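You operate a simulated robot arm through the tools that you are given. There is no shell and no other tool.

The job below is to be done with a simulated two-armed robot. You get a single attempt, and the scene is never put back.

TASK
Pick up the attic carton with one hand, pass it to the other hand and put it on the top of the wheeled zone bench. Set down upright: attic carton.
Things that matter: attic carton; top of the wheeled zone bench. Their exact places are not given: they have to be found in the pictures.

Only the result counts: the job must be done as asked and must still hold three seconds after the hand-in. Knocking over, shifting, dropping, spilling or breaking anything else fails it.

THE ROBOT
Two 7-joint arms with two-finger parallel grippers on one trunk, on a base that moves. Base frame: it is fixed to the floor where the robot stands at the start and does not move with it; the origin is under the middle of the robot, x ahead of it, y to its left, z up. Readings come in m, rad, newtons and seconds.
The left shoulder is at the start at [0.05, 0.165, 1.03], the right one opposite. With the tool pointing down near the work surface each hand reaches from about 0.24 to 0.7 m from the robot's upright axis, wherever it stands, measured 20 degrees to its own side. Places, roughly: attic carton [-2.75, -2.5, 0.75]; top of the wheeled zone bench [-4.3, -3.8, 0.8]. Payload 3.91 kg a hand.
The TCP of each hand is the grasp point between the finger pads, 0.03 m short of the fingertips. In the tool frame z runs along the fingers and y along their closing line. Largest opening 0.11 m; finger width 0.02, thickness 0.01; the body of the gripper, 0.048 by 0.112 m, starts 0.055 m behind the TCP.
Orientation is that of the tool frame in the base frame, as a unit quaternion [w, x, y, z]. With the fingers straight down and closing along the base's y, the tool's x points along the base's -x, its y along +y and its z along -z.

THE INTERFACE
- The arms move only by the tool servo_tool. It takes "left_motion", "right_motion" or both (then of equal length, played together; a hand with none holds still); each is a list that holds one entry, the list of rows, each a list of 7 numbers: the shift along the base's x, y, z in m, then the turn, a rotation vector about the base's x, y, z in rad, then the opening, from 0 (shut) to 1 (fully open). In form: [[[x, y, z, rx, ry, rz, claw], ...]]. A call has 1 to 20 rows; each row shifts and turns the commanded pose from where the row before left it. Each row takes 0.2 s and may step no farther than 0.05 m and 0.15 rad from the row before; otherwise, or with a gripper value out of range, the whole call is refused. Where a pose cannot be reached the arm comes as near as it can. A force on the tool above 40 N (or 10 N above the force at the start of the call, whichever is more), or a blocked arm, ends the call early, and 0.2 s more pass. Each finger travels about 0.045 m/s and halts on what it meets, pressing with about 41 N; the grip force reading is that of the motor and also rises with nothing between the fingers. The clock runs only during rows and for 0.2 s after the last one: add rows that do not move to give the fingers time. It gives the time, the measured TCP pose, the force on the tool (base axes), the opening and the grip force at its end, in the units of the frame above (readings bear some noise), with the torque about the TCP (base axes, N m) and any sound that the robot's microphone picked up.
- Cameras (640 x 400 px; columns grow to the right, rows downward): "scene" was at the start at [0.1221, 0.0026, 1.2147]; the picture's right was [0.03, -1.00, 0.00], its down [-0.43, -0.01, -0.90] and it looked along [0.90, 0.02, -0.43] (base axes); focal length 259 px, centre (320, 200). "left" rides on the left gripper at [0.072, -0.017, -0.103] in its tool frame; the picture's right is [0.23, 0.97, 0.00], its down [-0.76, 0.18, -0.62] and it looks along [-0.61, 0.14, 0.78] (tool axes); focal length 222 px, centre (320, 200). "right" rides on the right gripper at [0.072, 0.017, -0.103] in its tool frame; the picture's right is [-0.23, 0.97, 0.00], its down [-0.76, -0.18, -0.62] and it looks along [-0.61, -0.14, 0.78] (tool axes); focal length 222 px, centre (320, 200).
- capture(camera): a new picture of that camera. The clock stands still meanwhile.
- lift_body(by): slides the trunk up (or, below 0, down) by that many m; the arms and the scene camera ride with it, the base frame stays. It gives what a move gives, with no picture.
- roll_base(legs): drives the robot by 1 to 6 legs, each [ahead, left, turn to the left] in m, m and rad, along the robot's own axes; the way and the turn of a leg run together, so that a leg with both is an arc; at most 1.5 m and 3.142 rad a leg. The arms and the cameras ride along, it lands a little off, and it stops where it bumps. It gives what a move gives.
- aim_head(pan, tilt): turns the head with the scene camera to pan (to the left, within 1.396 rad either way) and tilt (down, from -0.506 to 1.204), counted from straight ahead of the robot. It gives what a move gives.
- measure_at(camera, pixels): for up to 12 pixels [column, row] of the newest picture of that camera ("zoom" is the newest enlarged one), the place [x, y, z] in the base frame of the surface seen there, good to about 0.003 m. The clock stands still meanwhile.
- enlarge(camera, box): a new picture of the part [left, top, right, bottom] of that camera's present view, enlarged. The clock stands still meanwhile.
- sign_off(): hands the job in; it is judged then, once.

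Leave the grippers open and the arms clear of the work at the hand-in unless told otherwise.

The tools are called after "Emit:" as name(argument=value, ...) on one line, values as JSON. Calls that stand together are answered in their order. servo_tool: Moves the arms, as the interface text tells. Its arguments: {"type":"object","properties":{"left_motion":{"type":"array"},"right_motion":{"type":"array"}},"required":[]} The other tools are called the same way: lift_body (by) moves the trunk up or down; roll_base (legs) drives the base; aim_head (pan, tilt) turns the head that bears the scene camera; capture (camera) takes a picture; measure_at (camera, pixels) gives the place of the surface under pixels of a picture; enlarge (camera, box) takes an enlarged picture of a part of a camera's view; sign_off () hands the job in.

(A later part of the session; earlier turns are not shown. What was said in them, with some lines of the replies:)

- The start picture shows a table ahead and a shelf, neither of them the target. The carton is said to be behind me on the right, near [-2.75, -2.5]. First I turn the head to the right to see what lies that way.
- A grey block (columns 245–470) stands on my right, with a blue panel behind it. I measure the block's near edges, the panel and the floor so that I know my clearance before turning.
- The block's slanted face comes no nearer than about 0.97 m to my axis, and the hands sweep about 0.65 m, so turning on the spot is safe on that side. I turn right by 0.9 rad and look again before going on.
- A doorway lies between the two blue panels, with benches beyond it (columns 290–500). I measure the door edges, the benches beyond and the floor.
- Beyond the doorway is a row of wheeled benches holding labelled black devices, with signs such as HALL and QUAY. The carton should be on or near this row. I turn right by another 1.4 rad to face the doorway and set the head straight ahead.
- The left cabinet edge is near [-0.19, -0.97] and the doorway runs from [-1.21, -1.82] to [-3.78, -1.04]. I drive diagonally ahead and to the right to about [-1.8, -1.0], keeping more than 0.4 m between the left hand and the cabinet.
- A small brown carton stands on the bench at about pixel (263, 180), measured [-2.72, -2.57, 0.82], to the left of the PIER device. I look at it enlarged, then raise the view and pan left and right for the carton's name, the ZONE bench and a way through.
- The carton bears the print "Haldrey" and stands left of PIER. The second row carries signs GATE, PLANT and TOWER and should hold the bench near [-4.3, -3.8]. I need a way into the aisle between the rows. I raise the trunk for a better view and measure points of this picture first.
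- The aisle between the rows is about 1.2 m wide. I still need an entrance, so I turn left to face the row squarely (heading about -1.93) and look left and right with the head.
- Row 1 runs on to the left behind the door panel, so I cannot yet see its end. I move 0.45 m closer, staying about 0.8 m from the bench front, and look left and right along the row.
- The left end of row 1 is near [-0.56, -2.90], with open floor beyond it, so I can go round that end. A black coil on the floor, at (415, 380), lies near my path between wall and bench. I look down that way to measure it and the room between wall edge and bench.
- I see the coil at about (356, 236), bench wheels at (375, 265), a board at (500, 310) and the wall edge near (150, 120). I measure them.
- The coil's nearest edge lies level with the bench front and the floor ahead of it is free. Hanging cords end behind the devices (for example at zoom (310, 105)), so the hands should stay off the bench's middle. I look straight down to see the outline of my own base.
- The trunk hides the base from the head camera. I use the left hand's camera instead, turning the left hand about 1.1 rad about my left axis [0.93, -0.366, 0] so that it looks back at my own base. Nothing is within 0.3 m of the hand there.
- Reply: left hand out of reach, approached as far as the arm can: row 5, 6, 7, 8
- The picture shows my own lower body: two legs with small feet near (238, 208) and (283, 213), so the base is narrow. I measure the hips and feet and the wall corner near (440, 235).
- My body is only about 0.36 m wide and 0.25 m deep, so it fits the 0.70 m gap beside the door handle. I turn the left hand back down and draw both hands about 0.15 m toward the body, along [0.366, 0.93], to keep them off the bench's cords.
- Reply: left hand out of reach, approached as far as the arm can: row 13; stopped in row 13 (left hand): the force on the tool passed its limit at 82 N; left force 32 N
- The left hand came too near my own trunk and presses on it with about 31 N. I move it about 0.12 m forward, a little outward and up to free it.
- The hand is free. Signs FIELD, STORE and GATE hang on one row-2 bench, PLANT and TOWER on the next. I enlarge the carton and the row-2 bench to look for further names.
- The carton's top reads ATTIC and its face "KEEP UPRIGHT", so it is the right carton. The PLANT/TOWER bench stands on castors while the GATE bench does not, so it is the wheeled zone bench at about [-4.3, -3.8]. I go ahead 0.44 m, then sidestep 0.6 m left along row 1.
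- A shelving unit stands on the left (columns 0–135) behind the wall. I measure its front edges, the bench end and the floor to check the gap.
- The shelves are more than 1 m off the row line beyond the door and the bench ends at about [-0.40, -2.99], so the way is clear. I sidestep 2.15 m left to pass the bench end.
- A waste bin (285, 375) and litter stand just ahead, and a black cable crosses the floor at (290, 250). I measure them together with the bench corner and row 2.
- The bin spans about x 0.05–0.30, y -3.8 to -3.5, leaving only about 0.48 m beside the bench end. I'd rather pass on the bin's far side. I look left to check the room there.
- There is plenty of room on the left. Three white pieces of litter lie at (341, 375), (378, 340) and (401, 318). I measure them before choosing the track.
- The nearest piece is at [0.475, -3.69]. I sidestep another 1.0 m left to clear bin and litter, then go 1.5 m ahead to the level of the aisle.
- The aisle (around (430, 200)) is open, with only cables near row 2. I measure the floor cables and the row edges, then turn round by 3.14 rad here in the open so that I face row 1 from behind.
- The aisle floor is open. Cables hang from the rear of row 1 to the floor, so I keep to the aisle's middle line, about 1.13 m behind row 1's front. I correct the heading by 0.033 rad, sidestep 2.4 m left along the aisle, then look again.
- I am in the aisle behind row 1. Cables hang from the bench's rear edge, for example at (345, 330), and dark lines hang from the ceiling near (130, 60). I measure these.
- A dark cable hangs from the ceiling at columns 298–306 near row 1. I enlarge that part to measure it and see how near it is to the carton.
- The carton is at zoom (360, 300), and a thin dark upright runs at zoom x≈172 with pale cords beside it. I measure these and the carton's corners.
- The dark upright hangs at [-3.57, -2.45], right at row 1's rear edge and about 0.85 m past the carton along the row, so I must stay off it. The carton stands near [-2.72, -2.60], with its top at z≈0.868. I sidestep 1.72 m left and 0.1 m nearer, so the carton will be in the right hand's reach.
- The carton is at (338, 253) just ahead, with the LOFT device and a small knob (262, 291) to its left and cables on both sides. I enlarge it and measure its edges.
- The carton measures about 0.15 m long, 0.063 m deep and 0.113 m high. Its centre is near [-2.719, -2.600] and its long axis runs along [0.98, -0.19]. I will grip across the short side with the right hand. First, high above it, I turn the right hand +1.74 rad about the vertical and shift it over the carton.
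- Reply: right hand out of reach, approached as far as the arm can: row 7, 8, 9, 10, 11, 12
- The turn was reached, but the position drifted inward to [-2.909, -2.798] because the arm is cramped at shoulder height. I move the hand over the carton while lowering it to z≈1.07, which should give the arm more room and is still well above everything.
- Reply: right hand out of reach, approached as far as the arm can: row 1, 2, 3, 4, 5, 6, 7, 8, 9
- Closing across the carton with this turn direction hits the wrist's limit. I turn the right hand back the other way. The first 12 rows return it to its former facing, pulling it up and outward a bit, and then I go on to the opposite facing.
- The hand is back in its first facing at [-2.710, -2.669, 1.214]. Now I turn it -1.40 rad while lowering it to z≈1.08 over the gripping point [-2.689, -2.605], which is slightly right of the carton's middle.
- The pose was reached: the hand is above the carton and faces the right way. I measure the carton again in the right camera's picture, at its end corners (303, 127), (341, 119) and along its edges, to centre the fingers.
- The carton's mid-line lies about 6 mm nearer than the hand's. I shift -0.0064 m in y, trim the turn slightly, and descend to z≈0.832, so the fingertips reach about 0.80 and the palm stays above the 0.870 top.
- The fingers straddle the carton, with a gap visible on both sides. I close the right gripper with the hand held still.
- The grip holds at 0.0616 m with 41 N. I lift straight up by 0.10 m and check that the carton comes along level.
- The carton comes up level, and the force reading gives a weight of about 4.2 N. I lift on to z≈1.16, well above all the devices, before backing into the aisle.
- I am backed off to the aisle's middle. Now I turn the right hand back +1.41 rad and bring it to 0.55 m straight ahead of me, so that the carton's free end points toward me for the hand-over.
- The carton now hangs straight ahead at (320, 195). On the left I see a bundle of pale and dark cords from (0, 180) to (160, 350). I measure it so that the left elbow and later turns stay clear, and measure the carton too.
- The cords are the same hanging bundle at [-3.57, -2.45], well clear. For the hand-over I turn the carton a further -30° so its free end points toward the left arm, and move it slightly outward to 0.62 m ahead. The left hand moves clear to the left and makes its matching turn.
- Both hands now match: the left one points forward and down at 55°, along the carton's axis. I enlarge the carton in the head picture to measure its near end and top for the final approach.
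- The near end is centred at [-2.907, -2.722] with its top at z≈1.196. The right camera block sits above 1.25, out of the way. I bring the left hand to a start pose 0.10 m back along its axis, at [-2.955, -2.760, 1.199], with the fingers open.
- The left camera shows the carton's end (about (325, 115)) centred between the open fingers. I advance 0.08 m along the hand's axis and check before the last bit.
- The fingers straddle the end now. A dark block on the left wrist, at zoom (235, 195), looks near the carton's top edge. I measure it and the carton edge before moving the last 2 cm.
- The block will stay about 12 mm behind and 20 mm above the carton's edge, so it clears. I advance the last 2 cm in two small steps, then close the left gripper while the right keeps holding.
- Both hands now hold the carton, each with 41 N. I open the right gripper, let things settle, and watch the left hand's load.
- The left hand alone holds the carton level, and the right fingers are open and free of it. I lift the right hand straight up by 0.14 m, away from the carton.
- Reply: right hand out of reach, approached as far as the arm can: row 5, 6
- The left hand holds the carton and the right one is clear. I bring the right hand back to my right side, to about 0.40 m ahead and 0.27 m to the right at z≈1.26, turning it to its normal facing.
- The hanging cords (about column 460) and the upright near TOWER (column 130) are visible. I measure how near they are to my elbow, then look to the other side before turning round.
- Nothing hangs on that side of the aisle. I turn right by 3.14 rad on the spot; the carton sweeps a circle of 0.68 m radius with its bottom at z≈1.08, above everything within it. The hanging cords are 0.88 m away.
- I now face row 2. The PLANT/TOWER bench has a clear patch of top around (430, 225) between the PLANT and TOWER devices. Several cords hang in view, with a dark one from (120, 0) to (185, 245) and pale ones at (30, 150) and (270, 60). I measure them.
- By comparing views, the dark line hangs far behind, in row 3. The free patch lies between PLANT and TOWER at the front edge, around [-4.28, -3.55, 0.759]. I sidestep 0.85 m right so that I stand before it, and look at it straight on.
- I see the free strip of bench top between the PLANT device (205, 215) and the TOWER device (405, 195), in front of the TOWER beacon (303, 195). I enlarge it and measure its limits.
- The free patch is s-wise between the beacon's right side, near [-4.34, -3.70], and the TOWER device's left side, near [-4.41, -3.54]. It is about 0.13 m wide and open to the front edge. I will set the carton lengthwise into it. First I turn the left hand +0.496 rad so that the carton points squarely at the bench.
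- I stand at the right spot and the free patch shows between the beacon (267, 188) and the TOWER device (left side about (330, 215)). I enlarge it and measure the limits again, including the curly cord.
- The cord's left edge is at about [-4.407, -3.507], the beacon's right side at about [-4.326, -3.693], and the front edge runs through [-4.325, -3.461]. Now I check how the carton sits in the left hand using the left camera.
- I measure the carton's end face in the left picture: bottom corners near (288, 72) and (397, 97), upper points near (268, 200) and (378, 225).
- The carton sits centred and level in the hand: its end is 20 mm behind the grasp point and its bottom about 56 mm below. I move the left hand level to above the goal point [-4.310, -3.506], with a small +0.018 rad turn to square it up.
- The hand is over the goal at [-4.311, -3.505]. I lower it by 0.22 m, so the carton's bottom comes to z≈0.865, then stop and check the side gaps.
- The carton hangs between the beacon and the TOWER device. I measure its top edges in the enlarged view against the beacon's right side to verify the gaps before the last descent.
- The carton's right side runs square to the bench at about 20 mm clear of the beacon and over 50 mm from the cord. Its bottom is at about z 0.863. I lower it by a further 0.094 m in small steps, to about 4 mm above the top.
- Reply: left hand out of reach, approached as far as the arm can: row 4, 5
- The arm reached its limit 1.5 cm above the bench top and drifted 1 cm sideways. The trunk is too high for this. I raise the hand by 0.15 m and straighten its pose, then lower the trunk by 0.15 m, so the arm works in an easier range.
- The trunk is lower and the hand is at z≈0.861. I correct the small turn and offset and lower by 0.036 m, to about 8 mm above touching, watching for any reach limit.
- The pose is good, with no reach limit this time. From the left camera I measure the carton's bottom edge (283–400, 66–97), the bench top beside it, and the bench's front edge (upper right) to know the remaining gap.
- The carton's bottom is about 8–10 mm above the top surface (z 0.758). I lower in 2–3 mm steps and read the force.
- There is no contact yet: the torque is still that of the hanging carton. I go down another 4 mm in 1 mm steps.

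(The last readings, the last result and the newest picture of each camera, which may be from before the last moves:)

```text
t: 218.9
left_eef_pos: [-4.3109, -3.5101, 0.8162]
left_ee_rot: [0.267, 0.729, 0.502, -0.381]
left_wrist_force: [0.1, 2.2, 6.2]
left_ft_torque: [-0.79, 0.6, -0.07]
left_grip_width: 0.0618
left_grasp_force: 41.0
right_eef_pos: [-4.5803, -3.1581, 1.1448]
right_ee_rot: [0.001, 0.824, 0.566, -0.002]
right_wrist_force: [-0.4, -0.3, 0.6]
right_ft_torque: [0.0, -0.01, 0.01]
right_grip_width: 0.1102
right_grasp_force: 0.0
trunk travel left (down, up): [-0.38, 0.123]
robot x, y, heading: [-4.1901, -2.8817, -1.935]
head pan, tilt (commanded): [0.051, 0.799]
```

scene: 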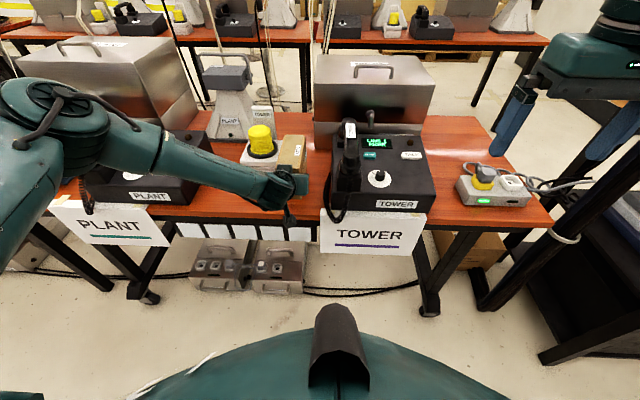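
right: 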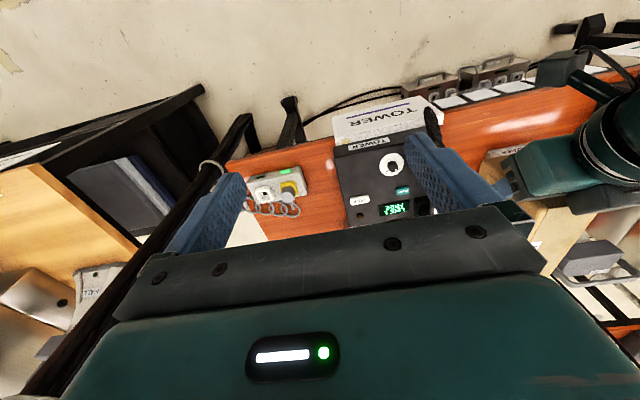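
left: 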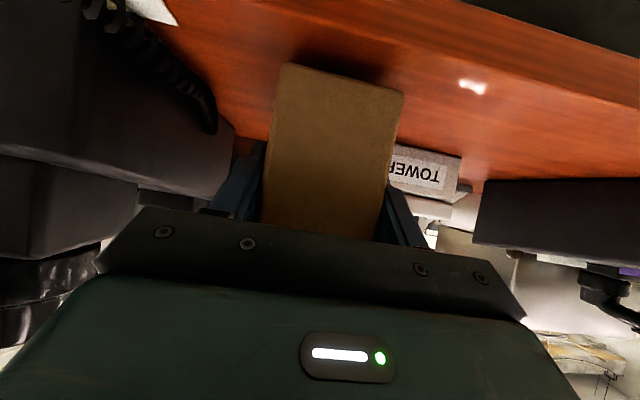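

The carton touches: 6 N upward, with a torque showing that its far end meets the top first. I ease up by 1 mm to release the strain, then open the left gripper partly, to about 0.09 m.

Emit:
servo_tool(left_motion=[[[0, 0, 0.001, 0, 0, 0, 0], [0, 0, 0, 0, 0, 0, 0], [0, 0, 0, 0, 0, 0, 0.58], [0, 0, 0, 0, 0, 0, 0.64], [0, 0, 0, 0, 0, 0, 0.72], [0, 0, 0, 0, 0, 0, 0.8], [0, 0, 0, 0, 0, 0, 0.82], [0, 0, 0, 0, 0, 0, 0.82]]])

Emit:
capture(camera="left")

Emit:
enlarge(camera="scene", box=[210, 110, 390, 260])

```text
t: 220.8
left_eef_pos: [-4.3104, -3.5095, 0.8152]
left_ee_rot: [0.265, 0.731, 0.501, -0.38]
left_wrist_force: [-0.2, -0.1, 0.6]
left_ft_torque: [0.02, 0.02, 0.0]
left_grip_width: 0.0903
left_grasp_force: 0.1
right_eef_pos: [-4.5796, -3.1593, 1.1449]
right_ee_rot: [0.0, 0.824, 0.566, -0.001]
right_wrist_force: [0.7, 0.6, 0.9]
right_ft_torque: [0.03, 0.0, 0.01]
right_grip_width: 0.1099
right_grasp_force: 0.1
trunk travel left (down, up): [-0.38, 0.123]
robot x, y, heading: [-4.1927, -2.8814, -1.927]
head pan, tilt (commanded): [0.051, 0.799]
```

```text
taken
```

left: 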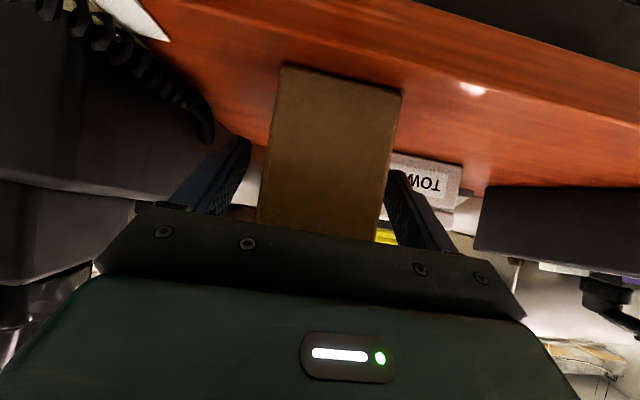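

```text
2.67 times, centred on (300, 185) of scene
```

zoom: 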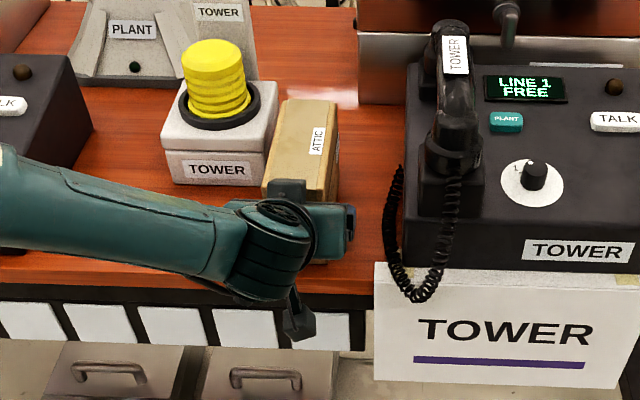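

The carton stands on the bench top and the load is gone. The left camera shows one finger still close to the carton's side, near (388, 175), so I open fully (still 2 cm from the cord). Then I draw the hand back along its own axis.

Emit:
servo_tool(left_motion=[[[0, 0, 0, 0, 0, 0, 0.9], [0, 0, 0, 0, 0, 0, 1], [0, 0, 0, 0, 0, 0, 1], [0.0029, 0.0077, 0.0057, 0, 0, 0, 1], [0.0058, 0.0154, 0.0114, 0, 0, 0, 1], [0.0087, 0.023, 0.0171, 0, 0, 0, 1], [0.0087, 0.023, 0.0171, 0, 0, 0, 1], [0.0087, 0.023, 0.0171, 0, 0, 0, 1], [0.0087, 0.023, 0.0171, 0, 0, 0, 1], [0, 0, 0, 0, 0, 0, 1]]])

Emit:
capture(camera="left")

Emit:
enlarge(camera="scene", box=[210, 110, 390, 260])

```text
t: 222.9
left_eef_pos: [-4.2657, -3.3931, 0.8999]
left_ee_rot: [0.265, 0.731, 0.502, -0.379]
left_wrist_force: [-0.2, -0.8, -0.4]
left_ft_torque: [-0.04, 0.01, 0.0]
left_grip_width: 0.1101
left_grasp_force: 0.1
right_eef_pos: [-4.5812, -3.1606, 1.1438]
right_ee_rot: [0.0, 0.824, 0.567, -0.001]
right_wrist_force: [0.1, -0.9, -0.3]
right_ft_torque: [-0.02, 0.0, 0.01]
right_grip_width: 0.11
right_grasp_force: 0.0
trunk travel left (down, up): [-0.38, 0.123]
robot x, y, heading: [-4.1933, -2.8864, -1.926]
head pan, tilt (commanded): [0.051, 0.799]
```

```text
taken
```

left: 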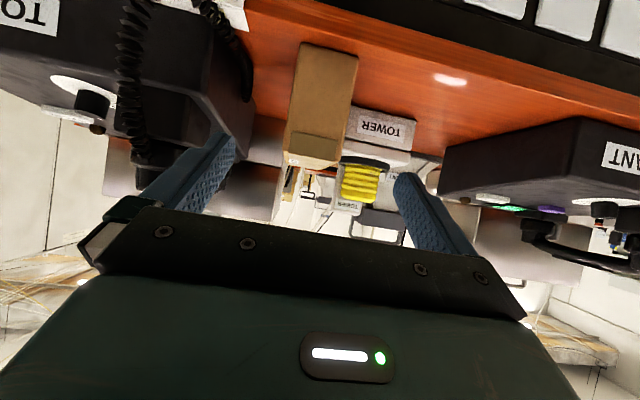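

```text
2.67 times, centred on (300, 185) of scene
```

zoom: 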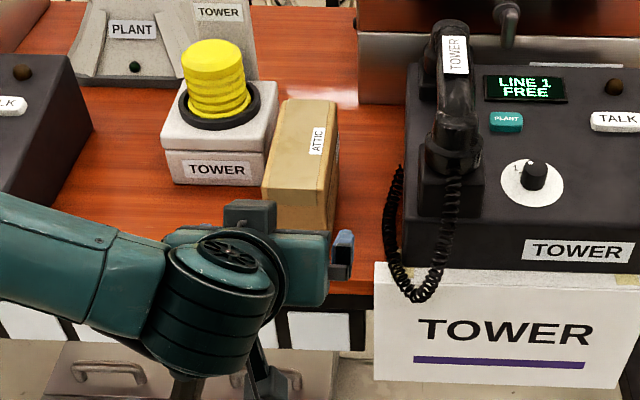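

The carton stands free on the bench and the left hand is clear of it. I move the left hand up, back and outward, then look at the carton without the arm in the way.

Emit:
servo_tool(left_motion=[[[0.012, 0.025, 0.03, 0, 0, 0, 1], [0.025, 0.015, 0.03, 0, 0, 0, 1], [0.03, 0.01, 0.03, 0, 0, 0, 1], [0.03, 0.0, 0.03, 0, 0, 0, 1], [0.03, -0.005, 0.02, 0, 0, 0, 1], [0, 0, 0, 0, 0, 0, 1]]])

Emit:
capture(camera="scene")

Emit:
enlarge(camera="scene", box=[210, 110, 390, 260])

```text
t: 224.3
left_eef_pos: [-4.1484, -3.3619, 1.0415]
left_ee_rot: [0.264, 0.732, 0.501, -0.379]
left_wrist_force: [0.4, -0.3, 0.0]
left_ft_torque: [0.0, 0.01, -0.01]
left_grip_width: 0.1098
left_grasp_force: 0.1
left hand out of reach, approached as far as the arm can: row 4, 5
right_eef_pos: [-4.5797, -3.1601, 1.1456]
right_ee_rot: [0.001, 0.824, 0.566, 0.0]
right_wrist_force: [0.0, 0.6, -0.4]
right_ft_torque: [-0.01, -0.03, -0.01]
right_grip_width: 0.1099
right_grasp_force: 0.1
trunk travel left (down, up): [-0.38, 0.123]
robot x, y, heading: [-4.192, -2.8831, -1.935]
head pan, tilt (commanded): [0.051, 0.799]
```

```text
taken
```

scene: 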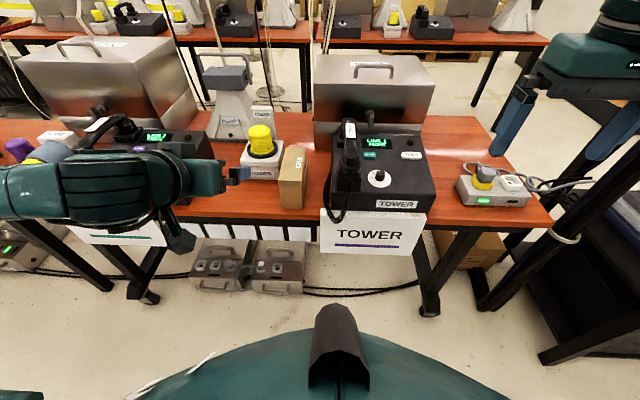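

```text
2.67 times, centred on (300, 185) of scene
```

zoom: 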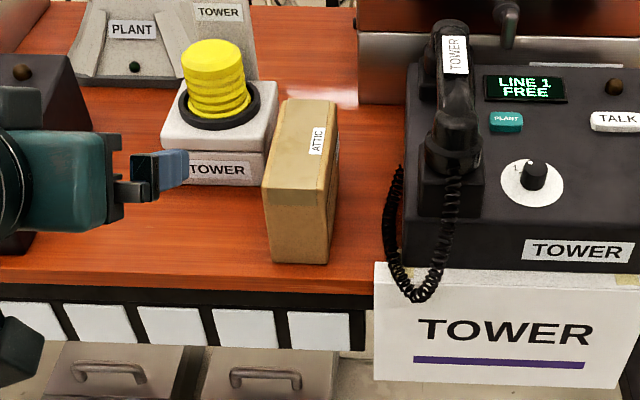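

The carton stands upright between beacon and TOWER device. I measure its corners and the bench to confirm it is level and fully on the top, and raise the trunk by 0.1 m to bring both hands farther off.

Emit:
measure_at(camera="zoom", pixels=[[287, 103], [332, 106], [270, 180], [320, 188], [272, 255], [326, 260], [300, 220], [336, 150], [334, 200], [300, 272], [350, 220], [272, 150]])

Emit:
lift_body(by=0.1)

Emit:
roll_base(legs=[[-0.1, 0, 0]])

Emit:
capture(camera="scene")

```text
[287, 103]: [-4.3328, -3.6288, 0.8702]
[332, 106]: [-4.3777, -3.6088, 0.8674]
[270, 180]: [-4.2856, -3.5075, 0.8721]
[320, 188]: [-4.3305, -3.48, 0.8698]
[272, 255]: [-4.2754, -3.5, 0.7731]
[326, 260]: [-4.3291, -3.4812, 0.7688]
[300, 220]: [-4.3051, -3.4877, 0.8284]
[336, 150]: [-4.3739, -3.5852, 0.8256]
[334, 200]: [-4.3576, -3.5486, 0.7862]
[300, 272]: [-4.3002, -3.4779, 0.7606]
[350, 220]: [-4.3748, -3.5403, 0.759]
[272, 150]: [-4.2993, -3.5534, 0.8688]
```

```text
t: 225.7
left_eef_pos: [-4.1483, -3.3629, 1.1401]
left_ee_rot: [0.265, 0.731, 0.502, -0.378]
left_wrist_force: [0.1, 0.4, 0.3]
left_ft_torque: [0.02, 0.0, 0.0]
left_grip_width: 0.1101
left_grasp_force: 0.0
right_eef_pos: [-4.5803, -3.1601, 1.2452]
right_ee_rot: [0.001, 0.824, 0.567, 0.0]
right_wrist_force: [0.5, -0.6, 0.7]
right_ft_torque: [0.01, 0.0, -0.01]
right_grip_width: 0.1101
right_grasp_force: 0.1
trunk travel left (down, up): [-0.48, 0.023]
robot x, y, heading: [-4.1942, -2.8843, -1.932]
head pan, tilt (commanded): [0.051, 0.799]
```

```text
t: 226.8
left_eef_pos: [-4.1129, -3.2698, 1.1387]
left_ee_rot: [0.265, 0.731, 0.502, -0.379]
left_wrist_force: [0.3, 0.8, -0.1]
left_ft_torque: [-0.01, 0.01, 0.0]
left_grip_width: 0.1098
left_grasp_force: 0.1
right_eef_pos: [-4.5451, -3.0676, 1.2455]
right_ee_rot: [0.001, 0.825, 0.566, 0.0]
right_wrist_force: [-0.1, -1.0, -0.7]
right_ft_torque: [-0.01, 0.02, -0.05]
right_grip_width: 0.11
right_grasp_force: 0.0
trunk travel left (down, up): [-0.48, 0.023]
robot x, y, heading: [-4.1571, -2.7918, -1.933]
head pan, tilt (commanded): [0.051, 0.799]
```

```text
taken
```

scene: 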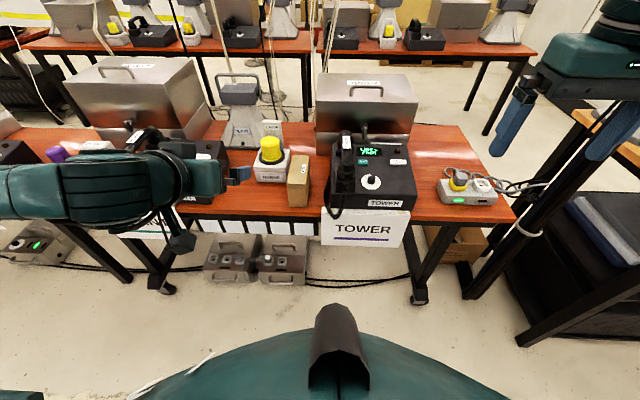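

The carton's top is level at z≈0.870, all its corners are at least 15 mm inside the bench's front edge, and nothing around it has moved. Both grippers are open and clear. I hand the job in.

Emit:
sign_off()

```text
The job is handed in.
```

The attic carton is standing upright on the top of the wheeled zone bench, and I have handed the job in; I don't know the judge's result yet.

- **Carton:** I took the one labelled ATTIC from the rear edge of the first row of benches, using the right hand.
- **Hand-over:** The left hand took hold in mid-air before the right hand let go.
- **Bench:** I took the wheeled zone bench to be the one with the PLANT and TOWER signs. It stands on castors, is where you said it would be, and the GATE bench next to it has no wheels.
- **Final position:** The carton sits between the TOWER beacon and the TOWER device. Its top is level at about 0.870 m, and its near end is about 2 cm inside the bench's front edge.
- **Surroundings:** I saw nothing else on either bench move. Both grippers were open and clear at the hand-in.

On the way, the left hand pressed against the robot's own trunk and its move was stopped automatically at 82 N. I moved it free, and nothing else was involved.
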